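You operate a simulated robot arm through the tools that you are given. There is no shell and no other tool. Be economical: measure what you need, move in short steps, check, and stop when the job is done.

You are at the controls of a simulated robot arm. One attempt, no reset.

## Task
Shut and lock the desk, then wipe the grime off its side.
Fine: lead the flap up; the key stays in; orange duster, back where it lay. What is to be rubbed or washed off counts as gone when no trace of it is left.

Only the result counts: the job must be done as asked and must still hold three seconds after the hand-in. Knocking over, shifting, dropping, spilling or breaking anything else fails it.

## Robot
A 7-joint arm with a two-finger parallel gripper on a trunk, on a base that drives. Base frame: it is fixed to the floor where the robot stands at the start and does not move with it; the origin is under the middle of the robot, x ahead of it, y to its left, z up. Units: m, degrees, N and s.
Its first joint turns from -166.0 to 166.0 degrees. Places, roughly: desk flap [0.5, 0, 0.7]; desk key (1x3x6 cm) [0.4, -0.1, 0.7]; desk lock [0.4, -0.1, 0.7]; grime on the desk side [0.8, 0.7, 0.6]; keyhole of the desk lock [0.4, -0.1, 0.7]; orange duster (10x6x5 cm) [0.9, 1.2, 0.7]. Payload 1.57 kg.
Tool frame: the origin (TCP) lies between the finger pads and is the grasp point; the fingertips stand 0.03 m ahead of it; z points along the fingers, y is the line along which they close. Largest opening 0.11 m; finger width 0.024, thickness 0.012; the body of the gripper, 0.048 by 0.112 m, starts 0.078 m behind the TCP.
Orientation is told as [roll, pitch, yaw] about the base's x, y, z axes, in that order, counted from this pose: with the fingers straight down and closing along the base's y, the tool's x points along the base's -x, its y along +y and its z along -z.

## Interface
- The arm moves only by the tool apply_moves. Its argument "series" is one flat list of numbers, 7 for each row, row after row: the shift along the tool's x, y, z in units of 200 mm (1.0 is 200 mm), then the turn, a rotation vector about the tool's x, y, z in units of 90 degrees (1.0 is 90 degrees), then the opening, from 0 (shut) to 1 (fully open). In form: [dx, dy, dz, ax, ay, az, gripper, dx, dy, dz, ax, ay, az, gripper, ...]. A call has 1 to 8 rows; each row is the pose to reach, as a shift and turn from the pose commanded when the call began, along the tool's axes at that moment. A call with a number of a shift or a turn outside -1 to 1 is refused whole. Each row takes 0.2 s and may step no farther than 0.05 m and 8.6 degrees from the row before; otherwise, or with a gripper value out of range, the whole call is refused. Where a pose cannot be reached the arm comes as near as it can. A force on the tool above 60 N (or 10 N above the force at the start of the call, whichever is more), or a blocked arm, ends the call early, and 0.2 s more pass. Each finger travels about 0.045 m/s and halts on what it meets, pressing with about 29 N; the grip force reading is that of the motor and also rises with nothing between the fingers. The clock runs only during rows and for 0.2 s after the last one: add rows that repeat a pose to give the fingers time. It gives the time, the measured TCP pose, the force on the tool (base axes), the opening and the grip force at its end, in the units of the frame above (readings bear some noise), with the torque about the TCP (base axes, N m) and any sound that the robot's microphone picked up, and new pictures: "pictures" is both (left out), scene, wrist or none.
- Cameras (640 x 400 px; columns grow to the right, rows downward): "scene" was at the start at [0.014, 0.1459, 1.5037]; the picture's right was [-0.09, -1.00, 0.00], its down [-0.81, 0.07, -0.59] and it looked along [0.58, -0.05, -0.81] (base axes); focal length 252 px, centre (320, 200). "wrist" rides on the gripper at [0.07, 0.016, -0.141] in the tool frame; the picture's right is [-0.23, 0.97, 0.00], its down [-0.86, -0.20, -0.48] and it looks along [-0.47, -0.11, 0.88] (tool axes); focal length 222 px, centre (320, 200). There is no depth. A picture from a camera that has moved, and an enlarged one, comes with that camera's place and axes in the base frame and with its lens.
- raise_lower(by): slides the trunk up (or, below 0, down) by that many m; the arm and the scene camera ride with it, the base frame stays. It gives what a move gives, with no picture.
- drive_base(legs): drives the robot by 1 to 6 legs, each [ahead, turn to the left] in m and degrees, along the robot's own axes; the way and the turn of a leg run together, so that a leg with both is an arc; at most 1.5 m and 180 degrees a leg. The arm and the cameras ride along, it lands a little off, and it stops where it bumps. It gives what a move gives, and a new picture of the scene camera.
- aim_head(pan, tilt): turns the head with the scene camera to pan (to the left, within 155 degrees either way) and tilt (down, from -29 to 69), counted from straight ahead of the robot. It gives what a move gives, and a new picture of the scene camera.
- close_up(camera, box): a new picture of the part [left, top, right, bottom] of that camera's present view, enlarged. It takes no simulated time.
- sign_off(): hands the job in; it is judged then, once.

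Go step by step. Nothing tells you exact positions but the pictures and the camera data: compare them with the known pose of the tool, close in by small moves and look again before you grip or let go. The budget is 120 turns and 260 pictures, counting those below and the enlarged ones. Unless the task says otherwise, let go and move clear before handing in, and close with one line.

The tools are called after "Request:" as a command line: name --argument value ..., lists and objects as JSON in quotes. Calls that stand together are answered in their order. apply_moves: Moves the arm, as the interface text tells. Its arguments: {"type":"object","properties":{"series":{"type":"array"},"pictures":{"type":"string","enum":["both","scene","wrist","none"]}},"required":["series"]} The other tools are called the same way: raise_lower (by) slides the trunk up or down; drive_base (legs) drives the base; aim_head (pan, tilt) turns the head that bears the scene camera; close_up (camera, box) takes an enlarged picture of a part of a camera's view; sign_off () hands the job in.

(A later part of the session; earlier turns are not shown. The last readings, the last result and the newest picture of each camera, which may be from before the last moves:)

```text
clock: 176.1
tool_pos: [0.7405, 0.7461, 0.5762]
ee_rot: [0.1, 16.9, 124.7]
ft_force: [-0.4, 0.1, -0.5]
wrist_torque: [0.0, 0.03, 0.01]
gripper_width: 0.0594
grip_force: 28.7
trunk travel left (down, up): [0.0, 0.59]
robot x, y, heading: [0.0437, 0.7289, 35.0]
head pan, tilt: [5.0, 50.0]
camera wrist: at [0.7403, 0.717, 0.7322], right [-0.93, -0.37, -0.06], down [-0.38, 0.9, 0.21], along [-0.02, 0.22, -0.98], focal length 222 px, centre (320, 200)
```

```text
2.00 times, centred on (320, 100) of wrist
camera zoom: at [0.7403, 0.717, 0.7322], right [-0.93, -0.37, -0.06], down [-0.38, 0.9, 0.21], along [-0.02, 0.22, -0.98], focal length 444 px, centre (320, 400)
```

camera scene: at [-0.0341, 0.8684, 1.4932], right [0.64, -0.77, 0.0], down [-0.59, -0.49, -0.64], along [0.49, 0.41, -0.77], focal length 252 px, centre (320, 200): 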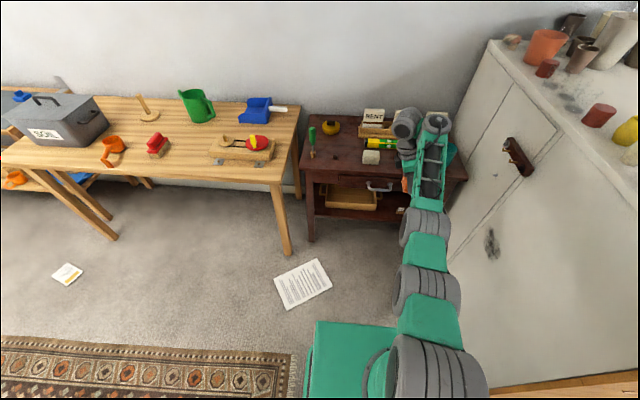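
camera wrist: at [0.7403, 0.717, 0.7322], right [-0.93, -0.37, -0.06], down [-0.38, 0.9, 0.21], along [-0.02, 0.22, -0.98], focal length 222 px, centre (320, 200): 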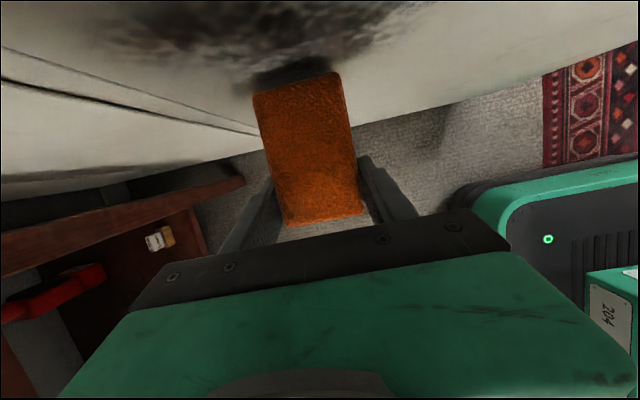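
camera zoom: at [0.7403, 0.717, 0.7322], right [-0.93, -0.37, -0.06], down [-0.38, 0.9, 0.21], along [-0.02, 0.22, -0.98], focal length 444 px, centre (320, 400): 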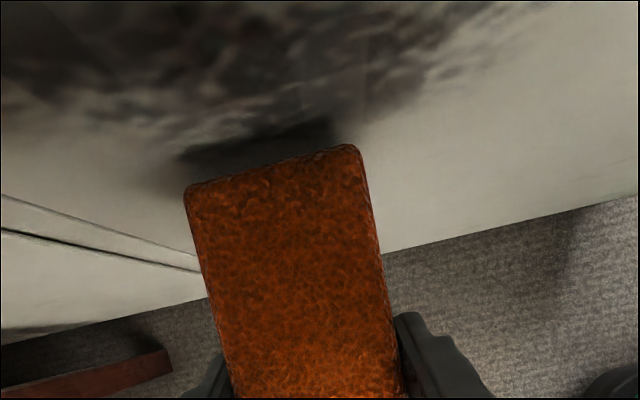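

Request:
apply_moves --series '[0.025, 0, 0.007, 0, 0, 0, 0, 0.052, 0, 0.016, 0, 0, 0, 0]' --pictures "none"

Request:
apply_moves --series '[0.012, 0, 0.0035, 0, 0, 0, 0]' --pictures "none"

```text
clock: 176.7
tool_pos: [0.7458, 0.7397, 0.5778]
ee_rot: [0.1, 16.9, 124.7]
ft_force: [-18.3, 17.1, 0.1]
wrist_torque: [-0.04, 0.06, -0.76]
gripper_width: 0.0596
grip_force: 28.8
trunk travel left (down, up): [0.0, 0.59]
robot x, y, heading: [0.0419, 0.7256, 34.7]
head pan, tilt: [5.0, 50.0]
```

```text
clock: 177.1
tool_pos: [0.7468, 0.7373, 0.5776]
ee_rot: [-0.1, 17.0, 124.8]
ft_force: [-25.7, 31.8, 0.7]
wrist_torque: [0.1, 0.19, -0.22]
gripper_width: 0.0599
grip_force: 28.5
trunk travel left (down, up): [0.0, 0.59]
robot x, y, heading: [0.0424, 0.7258, 34.8]
head pan, tilt: [5.0, 50.0]
```

Contact with the face flush. Ease to ~15 N and rub horizontally.

Request:
apply_moves --series '[-0.014, 0.1, -0.004, 0, 0, 0, 0, -0.014, 0.25, -0.004, 0, 0, 0, 0, -0.014, 0.35, -0.004, 0, 0, 0, 0, -0.014, 0.15, -0.004, 0, 0, 0, 0, -0.014, -0.05, -0.004, 0, 0, 0, 0, -0.014, -0.22, -0.004, 0, 0, 0, 0, -0.014, -0.35, -0.004, 0, 0, 0, 0, -0.014, -0.18, -0.004, 0, 0, 0, 0]' --pictures "wrist"

Request:
close_up --camera "wrist" --box '[160, 0, 480, 200]'

```text
clock: 178.9
tool_pos: [0.7495, 0.7534, 0.5734]
ee_rot: [0.1, 16.8, 124.6]
ft_force: [0.0, 0.4, -0.7]
wrist_torque: [-0.01, 0.01, 0.02]
gripper_width: 0.0591
grip_force: 29.0
out of reach, approached as far as the arm can: row 3, 6, 7, 8
trunk travel left (down, up): [0.0, 0.59]
robot x, y, heading: [0.0391, 0.7269, 34.8]
head pan, tilt: [5.0, 50.0]
camera wrist: at [0.7495, 0.7233, 0.729], right [-0.93, -0.37, -0.06], down [-0.38, 0.9, 0.21], along [-0.02, 0.22, -0.98], focal length 222 px, centre (320, 200)
```

wrist: 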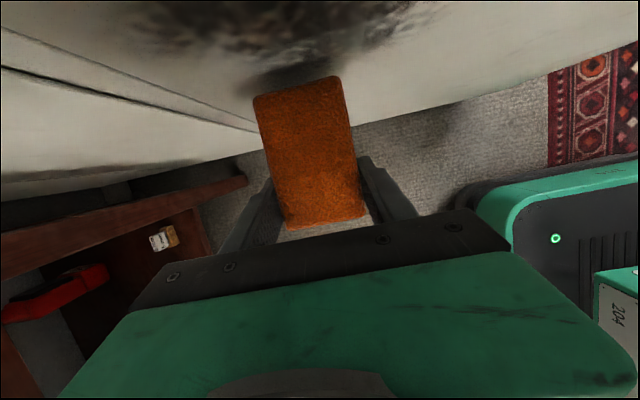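

```text
2.00 times, centred on (320, 100) of wrist
camera zoom: at [0.7495, 0.7233, 0.729], right [-0.93, -0.37, -0.06], down [-0.38, 0.9, 0.21], along [-0.02, 0.22, -0.98], focal length 444 px, centre (320, 400)
```

zoom: 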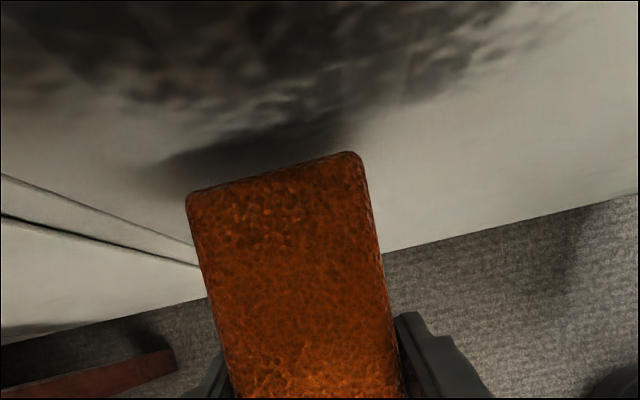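

Out-of-reach ends spoiled the stroke; I'll rub within the comfortable range (TCP d 0.98–1.05), which covers d≈0.95–1.08.

Request:
apply_moves --series '[0.03, 0.05, 0.01, 0, 0, 0, 0, 0.052, 0.1, 0.016, 0, 0, 0, 0, 0.052, 0.22, 0.016, 0, 0, 0, 0, 0.052, 0.3, 0.016, 0, 0, 0, 0, 0.052, 0.18, 0.016, 0, 0, 0, 0, 0.052, 0.06, 0.016, 0, 0, 0, 0, 0.052, 0.0, 0.016, 0, 0, 0, 0, 0.052, 0.1, 0.016, 0, 0, 0, 0]' --pictures "none"

```text
clock: 180.7
tool_pos: [0.7446, 0.7356, 0.575]
ee_rot: [0.0, 17.0, 124.5]
ft_force: [-2.1, 11.6, 0.0]
wrist_torque: [-0.2, -0.03, 0.41]
gripper_width: 0.0593
grip_force: 28.7
out of reach, approached as far as the arm can: row 7
trunk travel left (down, up): [0.0, 0.59]
robot x, y, heading: [0.0432, 0.7253, 34.4]
head pan, tilt: [5.0, 50.0]
```

Contact is kept at 11 N. Repeat a couple of rubs, then check.

Request:
apply_moves --series '[0.004, 0.12, 0.001, 0, 0, 0, 0, 0.004, 0.23, 0.001, 0, 0, 0, 0, 0.004, 0.1, 0.001, 0, 0, 0, 0, 0.004, -0.1, 0.001, 0, 0, 0, 0, 0.004, 0.1, 0.001, 0, 0, 0, 0, 0.004, 0.23, 0.001, 0, 0, 0, 0, 0.004, 0.1, 0.001, 0, 0, 0, 0, 0.004, -0.08, 0.001, 0, 0, 0, 0]' --pictures "none"

Request:
apply_moves --series '[-0.25, 0, -0.076, 0, 0, 0, 0, -0.48, 0, -0.145, 0, 0, 0, 0]' --pictures "wrist"

Request:
close_up --camera "wrist" --box '[120, 0, 440, 160]'

Request:
aim_head --pan -40 --tilt 35

```text
clock: 182.5
tool_pos: [0.7467, 0.7369, 0.5734]
ee_rot: [0.0, 17.0, 124.4]
ft_force: [-3.4, 3.7, -0.4]
wrist_torque: [-0.07, -0.05, 0.07]
gripper_width: 0.0597
grip_force: 28.8
out of reach, approached as far as the arm can: row 4, 8
trunk travel left (down, up): [0.0, 0.59]
robot x, y, heading: [0.0409, 0.7303, 34.7]
head pan, tilt: [5.0, 50.0]
```

```text
refused: row 1 steps farther than a row can; nothing moved
```

```text
2.00 times, centred on (280, 80) of wrist
camera zoom: at [0.7458, 0.7073, 0.7284], right [-0.93, -0.37, -0.07], down [-0.38, 0.9, 0.21], along [-0.02, 0.22, -0.98], focal length 444 px, centre (400, 440)
```

zoom: 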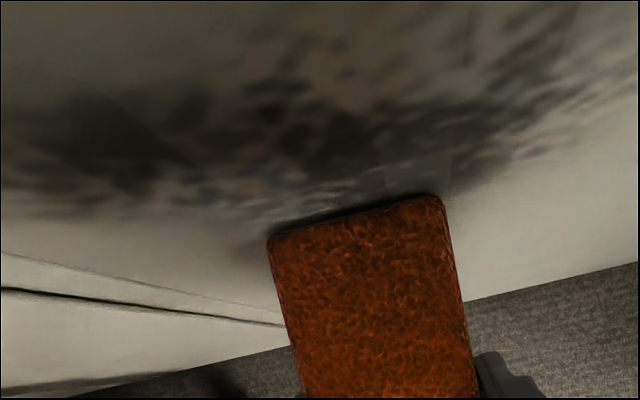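

```text
clock: 183.6
tool_pos: [0.746, 0.7363, 0.5736]
ee_rot: [0.1, 16.8, 124.4]
ft_force: [-0.1, 0.2, 0.1]
wrist_torque: [-0.04, -0.02, 0.02]
gripper_width: 0.0592
grip_force: 29.1
trunk travel left (down, up): [0.0, 0.59]
robot x, y, heading: [0.0412, 0.7274, 35.0]
head pan, tilt: [-40.0, 35.0]
camera scene: at [-0.0061, 0.8114, 1.0809], right [-0.09, -1.0, 0.0], down [-0.57, 0.05, -0.82], along [0.82, -0.08, -0.57], focal length 252 px, centre (320, 200)
```

scene: 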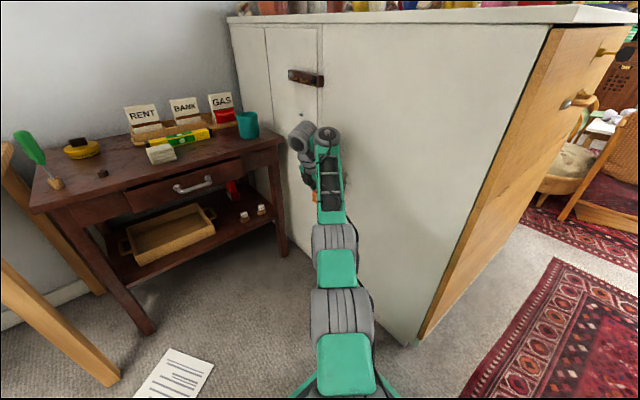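

Request:
apply_moves --series '[-0.2, 0.05, -0.06, 0, 0, 0, 0, -0.4, 0.1, -0.12, 0, 0, 0, 0]' --pictures "none"

Request:
close_up --camera "wrist" --box '[160, 0, 440, 140]'

```text
clock: 184.2
tool_pos: [0.6821, 0.795, 0.5728]
ee_rot: [0.1, 16.8, 124.6]
ft_force: [0.1, -0.1, -1.3]
wrist_torque: [0.0, 0.0, -0.02]
gripper_width: 0.0594
grip_force: 29.1
trunk travel left (down, up): [0.0, 0.59]
robot x, y, heading: [0.0443, 0.7267, 34.7]
head pan, tilt: [-40.0, 35.0]
```

```text
2.29 times, centred on (300, 70) of wrist
camera zoom: at [0.6827, 0.7661, 0.7274], right [-0.93, -0.37, -0.06], down [-0.38, 0.9, 0.21], along [-0.02, 0.22, -0.98], focal length 508 px, centre (366, 497)
```

zoom: 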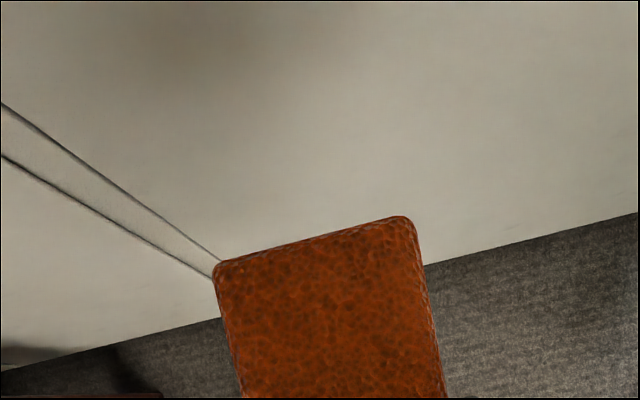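

Request:
raise_lower --by 0.15

Request:
close_up --camera "wrist" --box '[160, 0, 480, 140]'

Request:
close_up --camera "scene" --box '[280, 100, 400, 220]'

```text
clock: 186.0
tool_pos: [0.6826, 0.7962, 0.7235]
ee_rot: [0.1, 16.9, 124.5]
ft_force: [0.2, -0.3, -0.8]
wrist_torque: [0.03, 0.01, 0.02]
gripper_width: 0.0592
grip_force: 28.9
trunk travel left (down, up): [-0.15, 0.44]
robot x, y, heading: [0.0452, 0.7285, 34.5]
head pan, tilt: [-40.0, 35.0]
```

```text
2.00 times, centred on (320, 70) of wrist
camera zoom: at [0.6828, 0.766, 0.8779], right [-0.93, -0.37, -0.06], down [-0.38, 0.9, 0.21], along [-0.02, 0.22, -0.98], focal length 444 px, centre (320, 460)
```

zoom: 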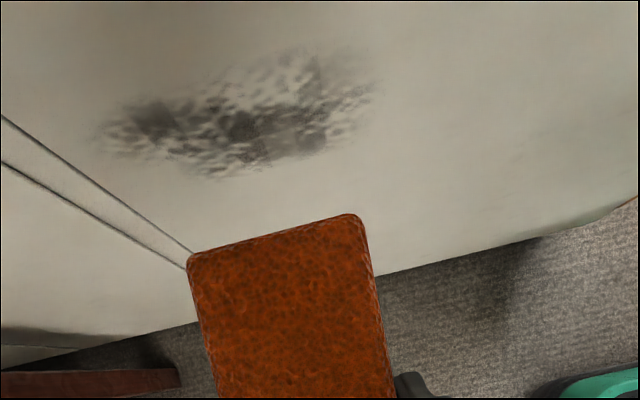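

```text
3.33 times, centred on (340, 160) of scene
camera zoom: at [-0.006, 0.8113, 1.2309], right [-0.09, -1.0, 0.0], down [-0.57, 0.05, -0.82], along [0.82, -0.08, -0.57], focal length 842 px, centre (253, 333)
```

zoom: 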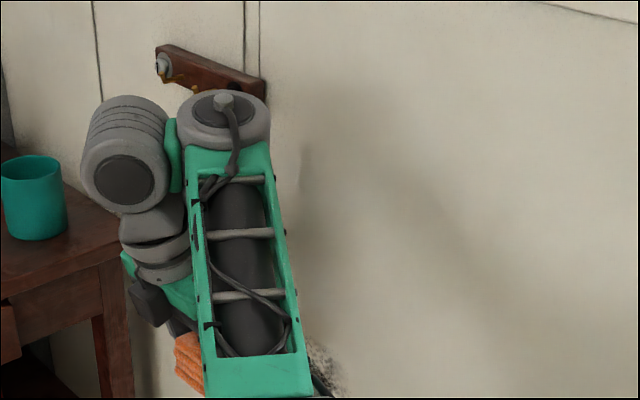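

Rubbing works: the lower rim is clean now. Next level up: trunk to z≈0.62 and the same strokes.

Request:
raise_lower --by -0.105

Request:
apply_moves --series '[0.14, 0, 0.043, 0, 0, 0, 0, 0.28, 0, 0.086, 0, 0, 0, 0, 0.38, 0, 0.116, 0, 0, 0, 0, 0.41, 0, 0.125, 0, 0, 0, 0]' --pictures "none"

```text
clock: 187.4
tool_pos: [0.683, 0.7971, 0.6179]
ee_rot: [0.1, 16.9, 124.5]
ft_force: [1.0, -0.4, -0.7]
wrist_torque: [0.01, 0.01, 0.02]
gripper_width: 0.0592
grip_force: 29.1
trunk travel left (down, up): [-0.045, 0.545]
robot x, y, heading: [0.0431, 0.7304, 35.0]
head pan, tilt: [-40.0, 35.0]
```

```text
clock: 188.4
tool_pos: [0.7306, 0.7262, 0.6189]
ee_rot: [0.0, 17.0, 124.5]
ft_force: [-1.2, 2.3, -0.7]
wrist_torque: [0.02, 0.03, -0.05]
gripper_width: 0.0593
grip_force: 28.7
trunk travel left (down, up): [-0.045, 0.545]
robot x, y, heading: [0.0421, 0.7319, 34.7]
head pan, tilt: [-40.0, 35.0]
```

Request:
apply_moves --series '[0.008, 0.09, 0.002, 0, 0, 0, 0, 0.008, 0.18, 0.002, 0, 0, 0, 0, 0.008, 0.04, 0.002, 0, 0, 0, 0, 0.008, -0.09, 0.002, 0, 0, 0, 0, 0.008, -0.16, 0.002, 0, 0, 0, 0, 0.008, -0.04, 0.002, 0, 0, 0, 0, 0.008, 0.08, 0.002, 0, 0, 0, 0, 0.008, 0.18, 0.002, 0, 0, 0, 0]' --pictures "none"

Request:
apply_moves --series '[0.003, -0.12, 0.001, 0, 0, 0, 0, 0.003, -0.24, 0.001, 0, 0, 0, 0, 0.003, -0.34, 0.001, 0, 0, 0, 0, 0.003, -0.22, 0.001, 0, 0, 0, 0, 0.003, -0.1, 0.001, 0, 0, 0, 0, 0.003, 0, 0.001, 0, 0, 0, 0, 0.003, -0.12, 0.001, 0, 0, 0, 0, 0.003, -0.22, 0.001, 0, 0, 0, 0]' --pictures "wrist"

Request:
close_up --camera "wrist" --box '[120, 0, 440, 160]'

```text
clock: 190.2
tool_pos: [0.7143, 0.7051, 0.6239]
ee_rot: [0.1, 16.8, 124.6]
ft_force: [-5.0, 26.7, 0.7]
wrist_torque: [-0.27, -0.1, 0.51]
gripper_width: 0.0595
grip_force: 28.6
out of reach, approached as far as the arm can: row 5, 6, 7, 8
trunk travel left (down, up): [-0.045, 0.545]
robot x, y, heading: [0.0393, 0.7285, 34.8]
head pan, tilt: [-40.0, 35.0]
```

```text
clock: 192.0
tool_pos: [0.7466, 0.7279, 0.6239]
ee_rot: [-0.1, 17.0, 124.5]
ft_force: [0.2, -0.2, -0.1]
wrist_torque: [0.01, -0.01, -0.01]
gripper_width: 0.0594
grip_force: 29.4
out of reach, approached as far as the arm can: row 2, 3, 6
trunk travel left (down, up): [-0.045, 0.545]
robot x, y, heading: [0.0407, 0.7273, 34.8]
head pan, tilt: [-40.0, 35.0]
camera wrist: at [0.7476, 0.6975, 0.7787], right [-0.93, -0.37, -0.07], down [-0.38, 0.9, 0.21], along [-0.02, 0.22, -0.98], focal length 222 px, centre (320, 200)
```

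wrist: 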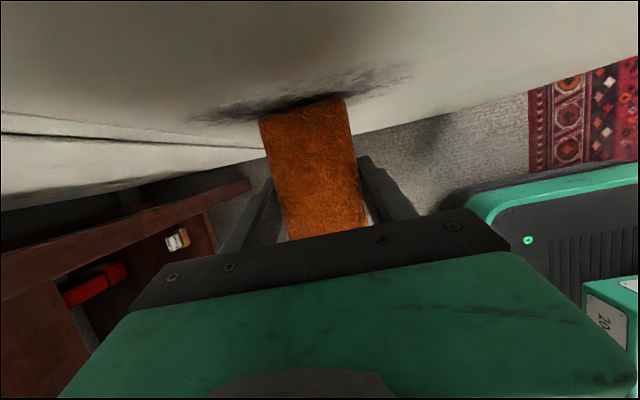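

```text
2.00 times, centred on (280, 80) of wrist
camera zoom: at [0.7476, 0.6975, 0.7787], right [-0.93, -0.37, -0.07], down [-0.38, 0.9, 0.21], along [-0.02, 0.22, -0.98], focal length 444 px, centre (400, 440)
```

zoom: 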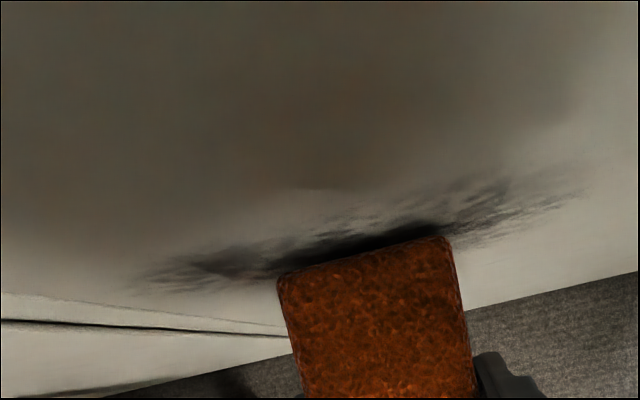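

Request:
apply_moves --series '[-0.2, 0.05, -0.06, 0, 0, 0, 0, -0.36, 0.1, -0.11, 0, 0, 0, 0]' --pictures "none"

Request:
raise_lower --by 0.1

Request:
close_up --camera "wrist" --box '[160, 0, 480, 140]'

```text
clock: 192.6
tool_pos: [0.6917, 0.7798, 0.6173]
ee_rot: [0.3, 16.7, 124.5]
ft_force: [1.9, -0.8, -2.4]
wrist_torque: [0.0, 0.09, 0.02]
gripper_width: 0.0593
grip_force: 29.3
trunk travel left (down, up): [-0.045, 0.545]
robot x, y, heading: [0.0435, 0.7289, 34.3]
head pan, tilt: [-40.0, 35.0]
```

```text
clock: 193.9
tool_pos: [0.6898, 0.7808, 0.7226]
ee_rot: [0.1, 16.9, 124.4]
ft_force: [-0.1, -0.2, -0.8]
wrist_torque: [0.02, 0.05, -0.02]
gripper_width: 0.0595
grip_force: 28.7
trunk travel left (down, up): [-0.145, 0.445]
robot x, y, heading: [0.0426, 0.7277, 34.5]
head pan, tilt: [-40.0, 35.0]
```

```text
2.00 times, centred on (320, 70) of wrist
camera zoom: at [0.6901, 0.7499, 0.877], right [-0.93, -0.37, -0.06], down [-0.38, 0.9, 0.21], along [-0.02, 0.22, -0.98], focal length 444 px, centre (320, 460)
```

zoom: 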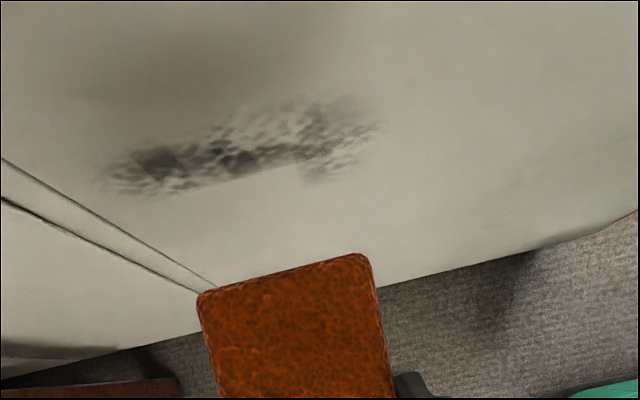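

Excellent: everything below z≈0.59 in the stroked width is clean. Next level, TCP z≈0.645.

Request:
raise_lower --by -0.078

Request:
apply_moves --series '[0.12, 0, 0.037, 0, 0, 0, 0, 0.24, 0, 0.073, 0, 0, 0, 0, 0.33, 0, 0.1, 0, 0, 0, 0, 0.355, 0, 0.108, 0, 0, 0, 0]' --pictures "none"

```text
clock: 195.0
tool_pos: [0.6892, 0.7788, 0.6443]
ee_rot: [0.1, 17.0, 124.4]
ft_force: [0.7, -0.2, -0.8]
wrist_torque: [0.01, -0.02, 0.02]
gripper_width: 0.0593
grip_force: 29.1
trunk travel left (down, up): [-0.067, 0.523]
robot x, y, heading: [0.044, 0.7278, 34.7]
head pan, tilt: [-40.0, 35.0]
```

```text
clock: 196.0
tool_pos: [0.7321, 0.7195, 0.6447]
ee_rot: [0.0, 16.9, 124.5]
ft_force: [-0.6, 0.4, -1.0]
wrist_torque: [0.01, -0.01, 0.01]
gripper_width: 0.0593
grip_force: 29.7
trunk travel left (down, up): [-0.067, 0.523]
robot x, y, heading: [0.0406, 0.7286, 34.6]
head pan, tilt: [-40.0, 35.0]
```

Request:
apply_moves --series '[0.016, 0, 0.005, 0, 0, 0, 0, 0.018, 0.1, 0.005, 0, 0, 0, 0, 0.014, 0.19, 0.004, 0, 0, 0, 0, 0.018, 0.08, 0.005, 0, 0, 0, 0, 0.022, -0.04, 0.006, 0, 0, 0, 0, 0.026, -0.15, 0.007, 0, 0, 0, 0, 0.022, -0.04, 0.006, 0, 0, 0, 0, 0.02, 0.0, 0.005, 0, 0, 0, 0]' --pictures "none"

```text
clock: 197.8
tool_pos: [0.7342, 0.7149, 0.6438]
ee_rot: [0.1, 16.9, 124.4]
ft_force: [-2.4, 11.2, -0.4]
wrist_torque: [0.04, -0.03, 0.23]
gripper_width: 0.0592
grip_force: 29.3
out of reach, approached as far as the arm can: row 6
trunk travel left (down, up): [-0.067, 0.523]
robot x, y, heading: [0.0406, 0.7309, 34.7]
head pan, tilt: [-40.0, 35.0]
```

Good, 11 N. Continue: stroke, raise 2.2 cm, stroke, raise, stroke.

Request:
apply_moves --series '[0, 0.1, 0, 0, 0, 0, 0, -0.004, 0.19, -0.001, 0, 0, 0, 0, 0, 0.08, 0, 0, 0, 0, 0, 0.003, -0.04, 0.001, 0, 0, 0, 0, 0.007, -0.14, 0.002, 0, 0, 0, 0, 0.003, -0.04, 0.001, 0, 0, 0, 0, 0.002, 0.0, 0.0, 0, 0, 0, 0]' --pictures "none"

Request:
raise_lower --by 0.022

Request:
apply_moves --series '[0.003, 0.1, 0.001, 0, 0, 0, 0, -0.001, 0.19, 0, 0, 0, 0, 0, 0.003, 0.08, 0.001, 0, 0, 0, 0, 0.006, -0.04, 0.002, 0, 0, 0, 0, 0.01, -0.14, 0.003, 0, 0, 0, 0, 0.006, -0.04, 0.002, 0, 0, 0, 0, 0.003, 0.0, 0.001, 0, 0, 0, 0]' --pictures "none"

Request:
raise_lower --by 0.022

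Request:
apply_moves --series '[0.003, 0.1, 0.001, 0, 0, 0, 0, -0.001, 0.19, 0, 0, 0, 0, 0, 0.003, 0.08, 0.001, 0, 0, 0, 0, 0.006, -0.04, 0.002, 0, 0, 0, 0, 0.01, -0.14, 0.003, 0, 0, 0, 0, 0.006, -0.04, 0.002, 0, 0, 0, 0, 0.003, 0.0, 0.001, 0, 0, 0, 0]' --pictures "wrist"

```text
clock: 199.4
tool_pos: [0.735, 0.7166, 0.6449]
ee_rot: [0.2, 16.9, 124.6]
ft_force: [-4.4, 25.1, -0.2]
wrist_torque: [0.12, -0.01, 0.53]
gripper_width: 0.0597
grip_force: 29.3
out of reach, approached as far as the arm can: row 5
trunk travel left (down, up): [-0.067, 0.523]
robot x, y, heading: [0.0434, 0.7308, 34.8]
head pan, tilt: [-40.0, 35.0]
```

```text
clock: 200.1
tool_pos: [0.7341, 0.7162, 0.6659]
ee_rot: [0.2, 16.8, 124.6]
ft_force: [-21.0, 28.0, -11.9]
wrist_torque: [0.43, 0.38, -0.12]
gripper_width: 0.0595
grip_force: 28.9
trunk travel left (down, up): [-0.089, 0.501]
robot x, y, heading: [0.0407, 0.7301, 34.8]
head pan, tilt: [-40.0, 35.0]
```

```text
clock: 201.7
tool_pos: [0.7361, 0.7135, 0.6673]
ee_rot: [0.1, 16.7, 124.6]
ft_force: [-1.5, 8.7, -0.2]
wrist_torque: [-0.12, -0.03, 0.15]
gripper_width: 0.0593
grip_force: 29.2
out of reach, approached as far as the arm can: row 5
trunk travel left (down, up): [-0.089, 0.501]
robot x, y, heading: [0.0427, 0.7299, 34.6]
head pan, tilt: [-40.0, 35.0]
```

```text
clock: 202.4
tool_pos: [0.736, 0.7143, 0.6894]
ee_rot: [0.1, 17.0, 124.5]
ft_force: [-1.4, 3.1, 0.6]
wrist_torque: [-0.11, -0.09, -0.03]
gripper_width: 0.0595
grip_force: 29.0
trunk travel left (down, up): [-0.111, 0.479]
robot x, y, heading: [0.0415, 0.7319, 34.4]
head pan, tilt: [-40.0, 35.0]
```

```text
clock: 204.0
tool_pos: [0.7383, 0.7155, 0.687]
ee_rot: [0.2, 17.0, 124.6]
ft_force: [-4.2, 17.3, 0.2]
wrist_torque: [-0.19, -0.04, 0.47]
gripper_width: 0.0594
grip_force: 28.8
out of reach, approached as far as the arm can: row 5
trunk travel left (down, up): [-0.111, 0.479]
robot x, y, heading: [0.0449, 0.7327, 34.4]
head pan, tilt: [-40.0, 35.0]
camera wrist: at [0.7376, 0.6849, 0.8417], right [-0.93, -0.37, -0.06], down [-0.38, 0.9, 0.21], along [-0.02, 0.22, -0.98], focal length 222 px, centre (320, 200)
```

wrist: 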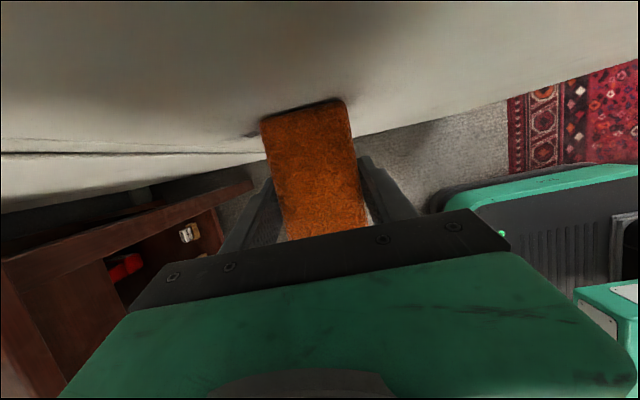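

Looks much cleaner. Back off and inspect.

Request:
apply_moves --series '[-0.2, 0.05, -0.06, 0, 0, 0, 0, -0.36, 0.1, -0.11, 0, 0, 0, 0]' --pictures "none"

Request:
raise_lower --by 0.035

Request:
close_up --camera "wrist" --box '[160, 0, 480, 140]'

```text
clock: 204.6
tool_pos: [0.6782, 0.7655, 0.6922]
ee_rot: [0.0, 16.9, 124.5]
ft_force: [0.7, 0.1, -1.8]
wrist_torque: [0.03, -0.02, 0.01]
gripper_width: 0.0593
grip_force: 29.0
trunk travel left (down, up): [-0.111, 0.479]
robot x, y, heading: [0.0449, 0.7319, 34.3]
head pan, tilt: [-40.0, 35.0]
```

```text
clock: 205.4
tool_pos: [0.6793, 0.7643, 0.7242]
ee_rot: [0.3, 16.9, 124.6]
ft_force: [-0.6, 0.8, -0.4]
wrist_torque: [-0.01, 0.0, 0.03]
gripper_width: 0.0589
grip_force: 28.5
trunk travel left (down, up): [-0.146, 0.444]
robot x, y, heading: [0.0423, 0.7284, 34.6]
head pan, tilt: [-40.0, 35.0]
```

```text
2.00 times, centred on (320, 70) of wrist
camera zoom: at [0.6801, 0.7344, 0.8805], right [-0.93, -0.37, -0.06], down [-0.38, 0.9, 0.21], along [-0.02, 0.22, -0.98], focal length 444 px, centre (320, 460)
```

zoom: 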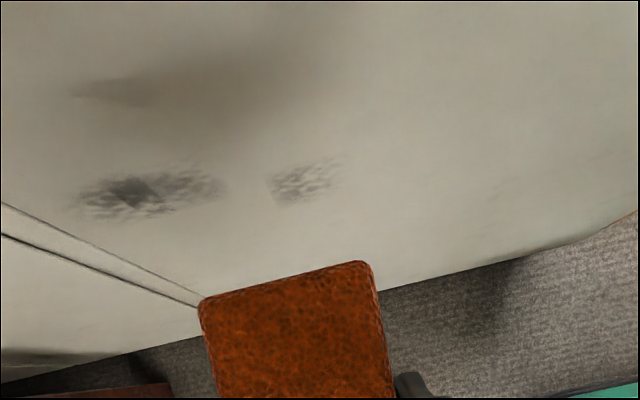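

Only two small patches remain: right one at d≈0.955–1.00, z≈0.555–0.60, left one at d≈1.025–1.10, z≈0.58–0.63. First the right one.

Request:
raise_lower --by -0.122

Request:
apply_moves --series '[0.12, 0, 0.037, 0, 0, 0, 0, 0.24, 0, 0.073, 0, 0, 0, 0, 0.32, 0, 0.098, 0, 0, 0, 0, 0.335, 0, 0.102, 0, 0, 0, 0]' --pictures "none"

```text
clock: 206.9
tool_pos: [0.6802, 0.764, 0.6044]
ee_rot: [0.1, 16.8, 124.5]
ft_force: [1.2, -0.6, -0.8]
wrist_torque: [-0.04, -0.01, -0.03]
gripper_width: 0.0595
grip_force: 29.1
trunk travel left (down, up): [-0.024, 0.566]
robot x, y, heading: [0.0415, 0.7304, 34.9]
head pan, tilt: [-40.0, 35.0]
```

```text
clock: 207.9
tool_pos: [0.7198, 0.7083, 0.6014]
ee_rot: [0.2, 16.8, 124.5]
ft_force: [0.2, 0.0, -1.2]
wrist_torque: [-0.01, 0.02, 0.01]
gripper_width: 0.0591
grip_force: 29.3
trunk travel left (down, up): [-0.024, 0.566]
robot x, y, heading: [0.0398, 0.728, 34.8]
head pan, tilt: [-40.0, 35.0]
```

Request:
apply_moves --series '[0.016, 0, 0.005, 0, 0, 0, 0, 0.022, 0.05, 0.006, 0, 0, 0, 0, 0.022, 0.12, 0.006, 0, 0, 0, 0, 0.02, 0.17, 0.006, 0, 0, 0, 0, 0.022, 0.1, 0.006, 0, 0, 0, 0, 0.022, 0.0, 0.006, 0, 0, 0, 0, 0.022, 0.12, 0.006, 0, 0, 0, 0, 0.022, 0.04, 0.006, 0, 0, 0, 0]' --pictures "none"

Request:
raise_lower --by 0.02

Request:
apply_moves --series '[0.003, 0.08, 0.001, 0, 0, 0, 0, 0.001, 0.13, 0, 0, 0, 0, 0, 0.003, 0.05, 0.001, 0, 0, 0, 0, 0.003, -0.05, 0.001, 0, 0, 0, 0, 0.003, 0.05, 0.001, 0, 0, 0, 0, 0.001, 0.13, 0, 0, 0, 0, 0, 0.003, 0.0, 0.001, 0, 0, 0, 0]' --pictures "none"

Request:
raise_lower --by 0.02

Request:
apply_moves --series '[0.003, 0.08, 0.001, 0, 0, 0, 0, 0.001, 0.13, 0, 0, 0, 0, 0, 0.003, 0.05, 0.001, 0, 0, 0, 0, 0.003, -0.05, 0.001, 0, 0, 0, 0, 0.003, 0.05, 0.001, 0, 0, 0, 0, 0.001, 0.13, 0, 0, 0, 0, 0, 0.003, 0.0, 0.001, 0, 0, 0, 0]' --pictures "none"

Request:
apply_moves --series '[-0.2, 0, -0.06, 0, 0, 0, 0, -0.36, 0, -0.11, 0, 0, 0, 0]' --pictures "none"

Request:
raise_lower --by 0.07

Request:
close_up --camera "wrist" --box '[160, 0, 480, 140]'

```text
clock: 209.7
tool_pos: [0.715, 0.6965, 0.6063]
ee_rot: [0.3, 16.9, 124.5]
ft_force: [0.3, 0.2, -0.7]
wrist_torque: [0.01, -0.01, 0.03]
gripper_width: 0.0593
grip_force: 29.3
trunk travel left (down, up): [-0.024, 0.566]
robot x, y, heading: [0.0381, 0.7281, 34.6]
head pan, tilt: [-40.0, 35.0]
```

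```text
clock: 210.4
tool_pos: [0.7139, 0.6984, 0.6263]
ee_rot: [0.3, 16.8, 124.4]
ft_force: [-0.1, -0.5, -0.7]
wrist_torque: [0.03, -0.04, -0.01]
gripper_width: 0.0591
grip_force: 29.3
trunk travel left (down, up): [-0.044, 0.546]
robot x, y, heading: [0.04, 0.7274, 34.6]
head pan, tilt: [-40.0, 35.0]
```

```text
clock: 212.0
tool_pos: [0.7169, 0.7009, 0.6253]
ee_rot: [0.2, 16.8, 124.6]
ft_force: [-0.8, -1.0, -0.4]
wrist_torque: [0.01, -0.02, -0.03]
gripper_width: 0.0592
grip_force: 28.7
trunk travel left (down, up): [-0.044, 0.546]
robot x, y, heading: [0.0407, 0.7304, 34.6]
head pan, tilt: [-40.0, 35.0]
```

```text
clock: 212.7
tool_pos: [0.7165, 0.7015, 0.6441]
ee_rot: [0.2, 16.7, 124.5]
ft_force: [-1.2, -0.1, -0.7]
wrist_torque: [0.02, 0.02, -0.01]
gripper_width: 0.0591
grip_force: 28.7
trunk travel left (down, up): [-0.064, 0.526]
robot x, y, heading: [0.0443, 0.7274, 34.7]
head pan, tilt: [-40.0, 35.0]
```

```text
clock: 214.2
tool_pos: [0.717, 0.6999, 0.6456]
ee_rot: [0.2, 16.7, 124.4]
ft_force: [0.2, -0.2, 0.4]
wrist_torque: [0.02, 0.03, -0.04]
gripper_width: 0.0592
grip_force: 29.3
trunk travel left (down, up): [-0.064, 0.526]
robot x, y, heading: [0.045, 0.7272, 34.8]
head pan, tilt: [-40.0, 35.0]
```

```text
clock: 214.8
tool_pos: [0.6744, 0.7617, 0.6471]
ee_rot: [0.2, 16.7, 124.5]
ft_force: [0.0, -1.2, -0.8]
wrist_torque: [0.03, 0.03, 0.0]
gripper_width: 0.0594
grip_force: 29.4
trunk travel left (down, up): [-0.064, 0.526]
robot x, y, heading: [0.0412, 0.7309, 34.7]
head pan, tilt: [-40.0, 35.0]
```

```text
clock: 215.9
tool_pos: [0.6726, 0.7621, 0.7175]
ee_rot: [0.4, 16.6, 124.5]
ft_force: [-0.5, 0.1, 0.4]
wrist_torque: [0.01, -0.02, 0.02]
gripper_width: 0.0595
grip_force: 29.6
trunk travel left (down, up): [-0.134, 0.456]
robot x, y, heading: [0.0366, 0.7289, 34.9]
head pan, tilt: [-40.0, 35.0]
```

```text
2.00 times, centred on (320, 70) of wrist
camera zoom: at [0.6747, 0.7318, 0.8726], right [-0.93, -0.37, -0.06], down [-0.38, 0.9, 0.21], along [-0.02, 0.22, -0.98], focal length 444 px, centre (320, 460)
```

zoom: 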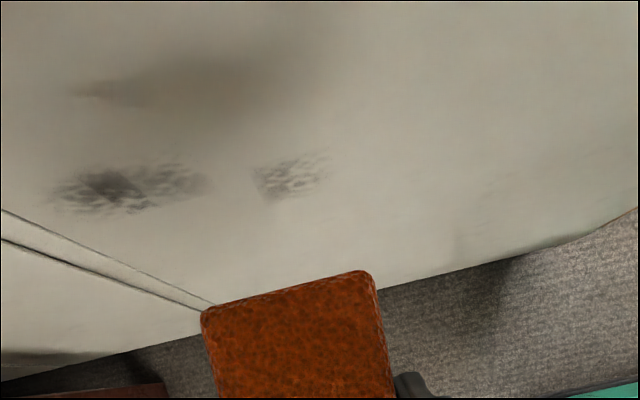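

Contact was lost (the cloth has slid back in the grip). I'll tilt 7° more for clearance and re-approach the right patch.

Request:
apply_moves --series '[0, 0, 0, 0, 0.04, 0, 0, 0, 0, 0, 0, 0.075, 0, 0]' --pictures "none"

Request:
raise_lower --by -0.112

Request:
apply_moves --series '[0.12, 0, 0.05, 0, 0, 0, 0, 0.24, 0, 0.1, 0, 0, 0, 0, 0.33, 0, 0.14, 0, 0, 0, 0, 0.345, 0, 0.148, 0, 0, 0, 0]' --pictures "wrist"

```text
clock: 216.5
tool_pos: [0.6925, 0.7709, 0.7376]
ee_rot: [1.0, 23.0, 124.6]
ft_force: [0.0, -0.1, -0.3]
wrist_torque: [0.05, 0.0, 0.01]
gripper_width: 0.0595
grip_force: 29.5
out of reach, approached as far as the arm can: row 1, 2
trunk travel left (down, up): [-0.134, 0.456]
robot x, y, heading: [0.0393, 0.7316, 34.7]
head pan, tilt: [-40.0, 35.0]
```

```text
clock: 218.0
tool_pos: [0.6927, 0.7705, 0.6257]
ee_rot: [0.8, 23.0, 124.5]
ft_force: [0.2, 0.2, -0.2]
wrist_torque: [-0.02, -0.01, 0.0]
gripper_width: 0.0596
grip_force: 28.8
trunk travel left (down, up): [-0.022, 0.568]
robot x, y, heading: [0.0415, 0.7334, 34.9]
head pan, tilt: [-40.0, 35.0]
```

```text
clock: 219.0
tool_pos: [0.7356, 0.7117, 0.6275]
ee_rot: [0.7, 23.0, 124.7]
ft_force: [-19.5, 24.9, 3.6]
wrist_torque: [0.45, 0.62, -0.23]
gripper_width: 0.0602
grip_force: 28.6
trunk travel left (down, up): [-0.022, 0.568]
robot x, y, heading: [0.0418, 0.7291, 34.8]
head pan, tilt: [-40.0, 35.0]
camera wrist: at [0.7269, 0.6965, 0.7848], right [-0.92, -0.38, -0.08], down [-0.39, 0.92, 0.1], along [0.03, 0.12, -0.99], focal length 222 px, centre (320, 200)
```

wrist: 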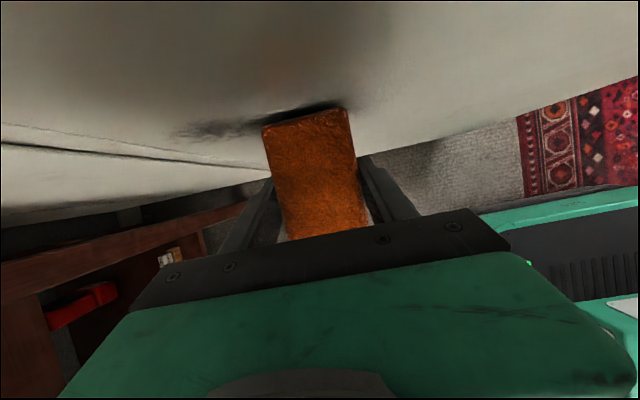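

Request:
apply_moves --series '[-0.01, 0.06, -0.004, 0, 0, 0, 0, -0.01, 0.14, -0.004, 0, 0, 0, 0, -0.01, 0.21, -0.004, 0, 0, 0, 0, -0.01, 0.14, -0.004, 0, 0, 0, 0, -0.01, 0.06, -0.004, 0, 0, 0, 0, -0.01, 0.14, -0.004, 0, 0, 0, 0, -0.01, 0.21, -0.004, 0, 0, 0, 0, -0.01, 0.14, -0.004, 0, 0, 0, 0]' --pictures "none"

Request:
raise_lower --by -0.02

Request:
apply_moves --series '[0, 0.06, 0, 0, 0, 0, 0, 0, 0, 0, 0, 0, 0, 0, 0, -0.07, 0, 0, 0, 0, 0, 0, 0, 0, 0, 0, 0, 0, 0, 0.06, 0, 0, 0, 0, 0, 0, 0, 0, 0, 0, 0, 0]' --pictures "wrist"

Request:
close_up --camera "wrist" --box '[160, 40, 480, 200]'

```text
clock: 220.8
tool_pos: [0.7102, 0.6947, 0.6261]
ee_rot: [0.9, 23.0, 124.5]
ft_force: [0.3, -0.6, -0.7]
wrist_torque: [0.0, 0.0, 0.02]
gripper_width: 0.0593
grip_force: 29.0
out of reach, approached as far as the arm can: row 3, 7
trunk travel left (down, up): [-0.022, 0.568]
robot x, y, heading: [0.0365, 0.7301, 34.7]
head pan, tilt: [-40.0, 35.0]
```

```text
clock: 221.4
tool_pos: [0.7091, 0.6938, 0.6059]
ee_rot: [0.9, 23.0, 124.5]
ft_force: [0.3, 0.4, -0.3]
wrist_torque: [0.03, 0.0, 0.0]
gripper_width: 0.0593
grip_force: 29.2
trunk travel left (down, up): [-0.002, 0.588]
robot x, y, heading: [0.0404, 0.7311, 34.9]
head pan, tilt: [-40.0, 35.0]
```

```text
clock: 222.8
tool_pos: [0.7094, 0.6936, 0.6061]
ee_rot: [1.0, 23.0, 124.5]
ft_force: [-0.9, -0.6, -0.9]
wrist_torque: [0.0, 0.02, 0.01]
gripper_width: 0.0595
grip_force: 28.5
out of reach, approached as far as the arm can: row 1, 5
trunk travel left (down, up): [-0.002, 0.588]
robot x, y, heading: [0.0423, 0.7329, 35.0]
head pan, tilt: [-40.0, 35.0]
camera wrist: at [0.7018, 0.6787, 0.7626], right [-0.92, -0.37, -0.07], down [-0.38, 0.92, 0.1], along [0.03, 0.12, -0.99], focal length 222 px, centre (320, 200)
```

wrist: 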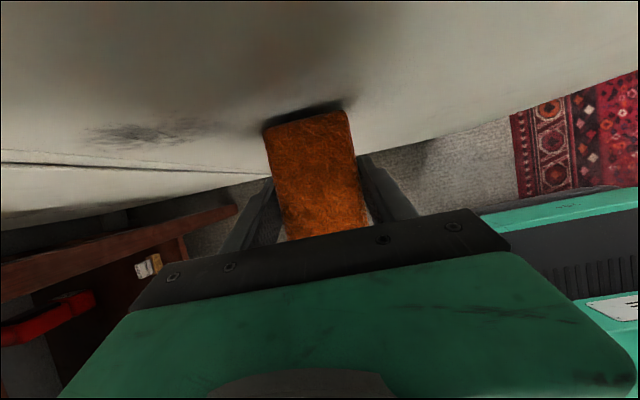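

```text
2.00 times, centred on (320, 120) of wrist
camera zoom: at [0.7018, 0.6787, 0.7626], right [-0.92, -0.37, -0.07], down [-0.38, 0.92, 0.1], along [0.03, 0.12, -0.99], focal length 444 px, centre (320, 360)
```

zoom: 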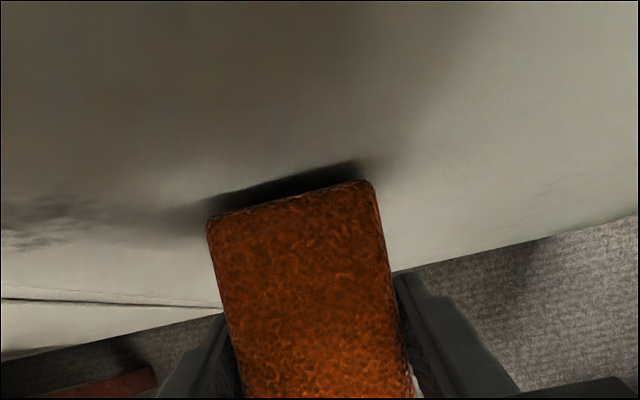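

Request:
apply_moves --series '[-0.2, 0, -0.085, 0, 0, 0, 0, -0.36, 0, -0.15, 0, -0.04, 0, 0]' --pictures "none"

Request:
raise_lower --by 0.11

Request:
close_up --camera "wrist" --box '[80, 0, 480, 160]'

```text
clock: 223.4
tool_pos: [0.6654, 0.7605, 0.604]
ee_rot: [1.0, 19.3, 124.5]
ft_force: [-0.2, 0.5, -1.0]
wrist_torque: [0.02, -0.01, -0.01]
gripper_width: 0.0593
grip_force: 29.2
out of reach, approached as far as the arm can: row 1
trunk travel left (down, up): [-0.002, 0.588]
robot x, y, heading: [0.043, 0.7303, 34.5]
head pan, tilt: [-40.0, 35.0]
```

```text
clock: 224.8
tool_pos: [0.6647, 0.7594, 0.7138]
ee_rot: [1.0, 19.3, 124.5]
ft_force: [-0.5, 0.4, -0.7]
wrist_torque: [0.0, -0.02, 0.02]
gripper_width: 0.0593
grip_force: 28.9
trunk travel left (down, up): [-0.112, 0.478]
robot x, y, heading: [0.0413, 0.7311, 34.6]
head pan, tilt: [-40.0, 35.0]
```

```text
1.60 times, centred on (280, 80) of wrist
camera zoom: at [0.6636, 0.7369, 0.8704], right [-0.93, -0.37, -0.06], down [-0.37, 0.91, 0.17], along [-0.01, 0.18, -0.98], focal length 355 px, centre (384, 392)
```

zoom: 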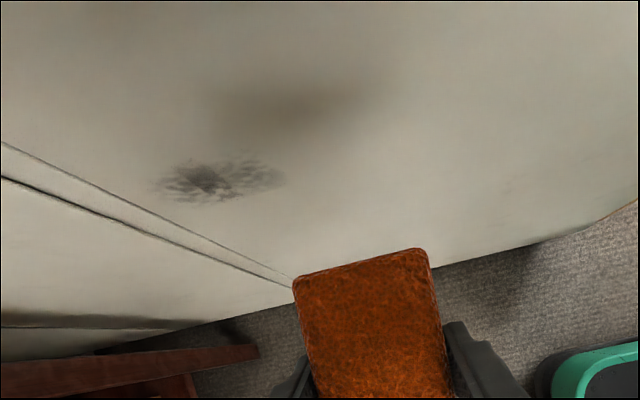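

The right patch is gone; only the left one remains. Drive 6 cm forward and do the same there.

Request:
drive_base --legs '[[0.065, 0]]'

Request:
raise_lower --by -0.09

Request:
apply_moves --series '[0.1, -0.05, 0.04, 0, 0.02, 0, 0, 0.2, -0.1, 0.075, 0, 0.04, 0, 0, 0.28, -0.12, 0.11, 0, 0.04, 0, 0]' --pictures "wrist"

```text
clock: 225.8
tool_pos: [0.7171, 0.795, 0.7141]
ee_rot: [1.0, 19.3, 124.4]
ft_force: [-0.5, 0.8, -1.0]
wrist_torque: [0.0, 0.01, 0.0]
gripper_width: 0.0594
grip_force: 29.2
trunk travel left (down, up): [-0.112, 0.478]
robot x, y, heading: [0.0932, 0.7673, 34.9]
head pan, tilt: [-40.0, 35.0]
camera scene: at [0.0457, 0.8474, 1.1929], right [-0.09, -1.0, 0.0], down [-0.57, 0.05, -0.82], along [0.82, -0.07, -0.57], focal length 252 px, centre (320, 200)
```

scene: 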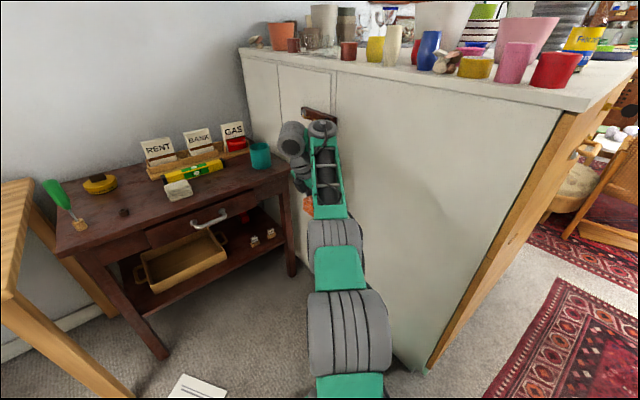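

```text
clock: 227.1
tool_pos: [0.7174, 0.796, 0.6241]
ee_rot: [1.1, 19.3, 124.4]
ft_force: [0.1, -0.3, -0.6]
wrist_torque: [0.03, 0.01, 0.0]
gripper_width: 0.0595
grip_force: 29.2
trunk travel left (down, up): [-0.022, 0.568]
robot x, y, heading: [0.0908, 0.7623, 34.8]
head pan, tilt: [-40.0, 35.0]
```

```text
clock: 227.9
tool_pos: [0.7719, 0.7583, 0.6215]
ee_rot: [1.0, 22.9, 124.4]
ft_force: [-0.3, -1.2, -0.5]
wrist_torque: [0.04, -0.01, 0.0]
gripper_width: 0.0589
grip_force: 28.7
trunk travel left (down, up): [-0.022, 0.568]
robot x, y, heading: [0.0956, 0.7633, 34.9]
head pan, tilt: [-40.0, 35.0]
camera wrist: at [0.7642, 0.7434, 0.7785], right [-0.93, -0.37, -0.07], down [-0.38, 0.92, 0.1], along [0.03, 0.12, -0.99], focal length 222 px, centre (320, 200)
```

wrist: 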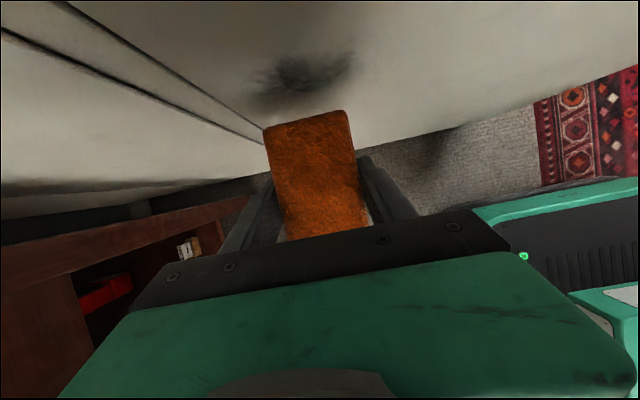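

The patch is straight ahead. Press on and rub.

Request:
apply_moves --series '[0.04, 0, 0.017, 0, 0, 0, 0, 0.068, 0, 0.029, 0, 0, 0, 0, 0.078, 0, 0.033, 0, 0, 0, 0]' --pictures "none"

```text
clock: 228.7
tool_pos: [0.78, 0.7445, 0.6212]
ee_rot: [1.0, 22.9, 124.4]
ft_force: [1.0, -0.5, -0.9]
wrist_torque: [-0.04, 0.0, -0.02]
gripper_width: 0.0592
grip_force: 29.2
trunk travel left (down, up): [-0.022, 0.568]
robot x, y, heading: [0.0933, 0.7652, 34.9]
head pan, tilt: [-40.0, 35.0]
```

Request:
apply_moves --series '[0.014, 0, 0.006, 0, 0, 0, 0, 0.022, 0, 0.009, 0, 0, 0, 0]' --pictures "none"

```text
clock: 229.3
tool_pos: [0.7832, 0.7403, 0.622]
ee_rot: [1.1, 22.9, 124.3]
ft_force: [-1.7, 1.0, -1.0]
wrist_torque: [0.05, 0.02, 0.04]
gripper_width: 0.0591
grip_force: 28.8
trunk travel left (down, up): [-0.022, 0.568]
robot x, y, heading: [0.0949, 0.7649, 34.6]
head pan, tilt: [-40.0, 35.0]
```

Request:
apply_moves --series '[0.01, 0, 0.004, 0, 0, 0, 0, 0.01, 0.09, 0.004, 0, 0, 0, 0, 0.009, 0.16, 0.003, 0, 0, 0, 0, 0.01, 0.05, 0.004, 0, 0, 0, 0, 0.011, -0.06, 0.004, 0, 0, 0, 0, 0.012, -0.12, 0.004, 0, 0, 0, 0, 0.011, -0.03, 0.004, 0, 0, 0, 0, 0.011, 0, 0.004, 0, 0, 0, 0]' --pictures "none"

Request:
raise_lower --by 0.02

Request:
apply_moves --series '[0.004, 0, 0.001, 0, 0, 0, 0, 0.004, 0.09, 0.001, 0, 0, 0, 0, 0.003, 0.16, 0.001, 0, 0, 0, 0, 0.004, 0.05, 0.001, 0, 0, 0, 0, 0.005, -0.06, 0.002, 0, 0, 0, 0, 0.006, -0.12, 0.002, 0, 0, 0, 0, 0.005, -0.03, 0.002, 0, 0, 0, 0, 0.004, 0, 0.001, 0, 0, 0, 0]' --pictures "none"

Request:
raise_lower --by 0.02

Request:
apply_moves --series '[0.004, 0, 0.001, 0, 0, 0, 0, 0.004, 0.09, 0.001, 0, 0, 0, 0, 0.003, 0.16, 0.001, 0, 0, 0, 0, 0.004, 0.05, 0.001, 0, 0, 0, 0, 0.005, -0.06, 0.002, 0, 0, 0, 0, 0.006, -0.12, 0.002, 0, 0, 0, 0, 0.005, -0.03, 0.002, 0, 0, 0, 0, 0.004, 0, 0.001, 0, 0, 0, 0]' --pictures "none"

Request:
apply_moves --series '[-0.2, 0, -0.085, 0, 0, 0, 0, -0.36, 0, -0.15, 0, -0.04, 0, 0]' --pictures "none"

Request:
raise_lower --by 0.06

Request:
close_up --camera "wrist" --box '[120, 0, 520, 160]'

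```text
clock: 231.1
tool_pos: [0.7847, 0.7388, 0.6219]
ee_rot: [0.9, 22.9, 124.5]
ft_force: [-2.5, 9.5, 0.4]
wrist_torque: [-0.14, -0.02, 0.44]
gripper_width: 0.0594
grip_force: 29.2
out of reach, approached as far as the arm can: row 6
trunk travel left (down, up): [-0.022, 0.568]
robot x, y, heading: [0.0961, 0.7655, 35.0]
head pan, tilt: [-40.0, 35.0]
```

```text
clock: 231.8
tool_pos: [0.7837, 0.7381, 0.643]
ee_rot: [1.0, 23.0, 124.4]
ft_force: [-4.1, 6.1, -1.1]
wrist_torque: [-0.04, 0.04, 0.25]
gripper_width: 0.0594
grip_force: 29.0
trunk travel left (down, up): [-0.042, 0.548]
robot x, y, heading: [0.0963, 0.7659, 34.6]
head pan, tilt: [-40.0, 35.0]
```

```text
clock: 233.6
tool_pos: [0.784, 0.7386, 0.6413]
ee_rot: [1.0, 22.9, 124.4]
ft_force: [-0.5, 2.0, 1.8]
wrist_torque: [-0.04, -0.06, 0.05]
gripper_width: 0.0593
grip_force: 28.8
out of reach, approached as far as the arm can: row 5, 6
trunk travel left (down, up): [-0.042, 0.548]
robot x, y, heading: [0.0951, 0.7644, 34.7]
head pan, tilt: [-40.0, 35.0]
```

```text
clock: 234.2
tool_pos: [0.7842, 0.7402, 0.6635]
ee_rot: [1.0, 23.0, 124.4]
ft_force: [-0.5, 1.5, -0.2]
wrist_torque: [-0.09, -0.02, 0.03]
gripper_width: 0.0591
grip_force: 29.4
trunk travel left (down, up): [-0.062, 0.528]
robot x, y, heading: [0.0918, 0.7636, 35.1]
head pan, tilt: [-40.0, 35.0]
```

```text
clock: 236.0
tool_pos: [0.7858, 0.7405, 0.6626]
ee_rot: [1.0, 23.0, 124.4]
ft_force: [-1.0, 5.3, 0.8]
wrist_torque: [-0.11, -0.08, 0.29]
gripper_width: 0.0595
grip_force: 28.9
out of reach, approached as far as the arm can: row 5, 6
trunk travel left (down, up): [-0.062, 0.528]
robot x, y, heading: [0.0948, 0.7631, 34.9]
head pan, tilt: [-40.0, 35.0]
```

```text
clock: 236.6
tool_pos: [0.7414, 0.8022, 0.6644]
ee_rot: [0.9, 19.1, 124.3]
ft_force: [0.3, -0.4, -2.2]
wrist_torque: [-0.01, 0.03, 0.0]
gripper_width: 0.0595
grip_force: 29.1
trunk travel left (down, up): [-0.062, 0.528]
robot x, y, heading: [0.0965, 0.7667, 34.8]
head pan, tilt: [-40.0, 35.0]
```

```text
clock: 237.6
tool_pos: [0.7422, 0.8028, 0.7253]
ee_rot: [1.1, 19.4, 124.4]
ft_force: [0.1, -0.2, -1.9]
wrist_torque: [0.01, 0.04, 0.01]
gripper_width: 0.0594
grip_force: 28.4
trunk travel left (down, up): [-0.122, 0.468]
robot x, y, heading: [0.0953, 0.7663, 35.0]
head pan, tilt: [-40.0, 35.0]
```

```text
1.60 times, centred on (320, 80) of wrist
camera zoom: at [0.7405, 0.7792, 0.8811], right [-0.93, -0.37, -0.06], down [-0.37, 0.91, 0.17], along [-0.01, 0.18, -0.98], focal length 355 px, centre (320, 392)
```

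zoom: 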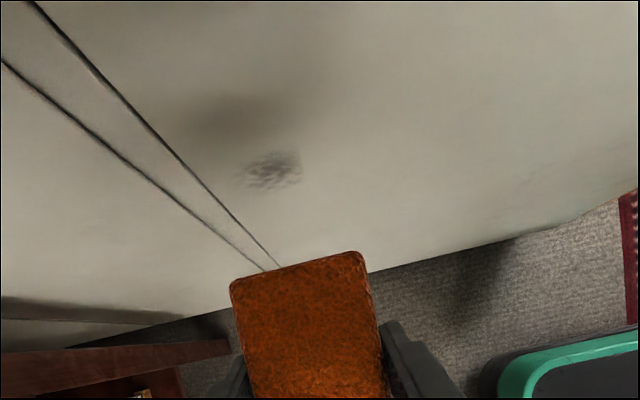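

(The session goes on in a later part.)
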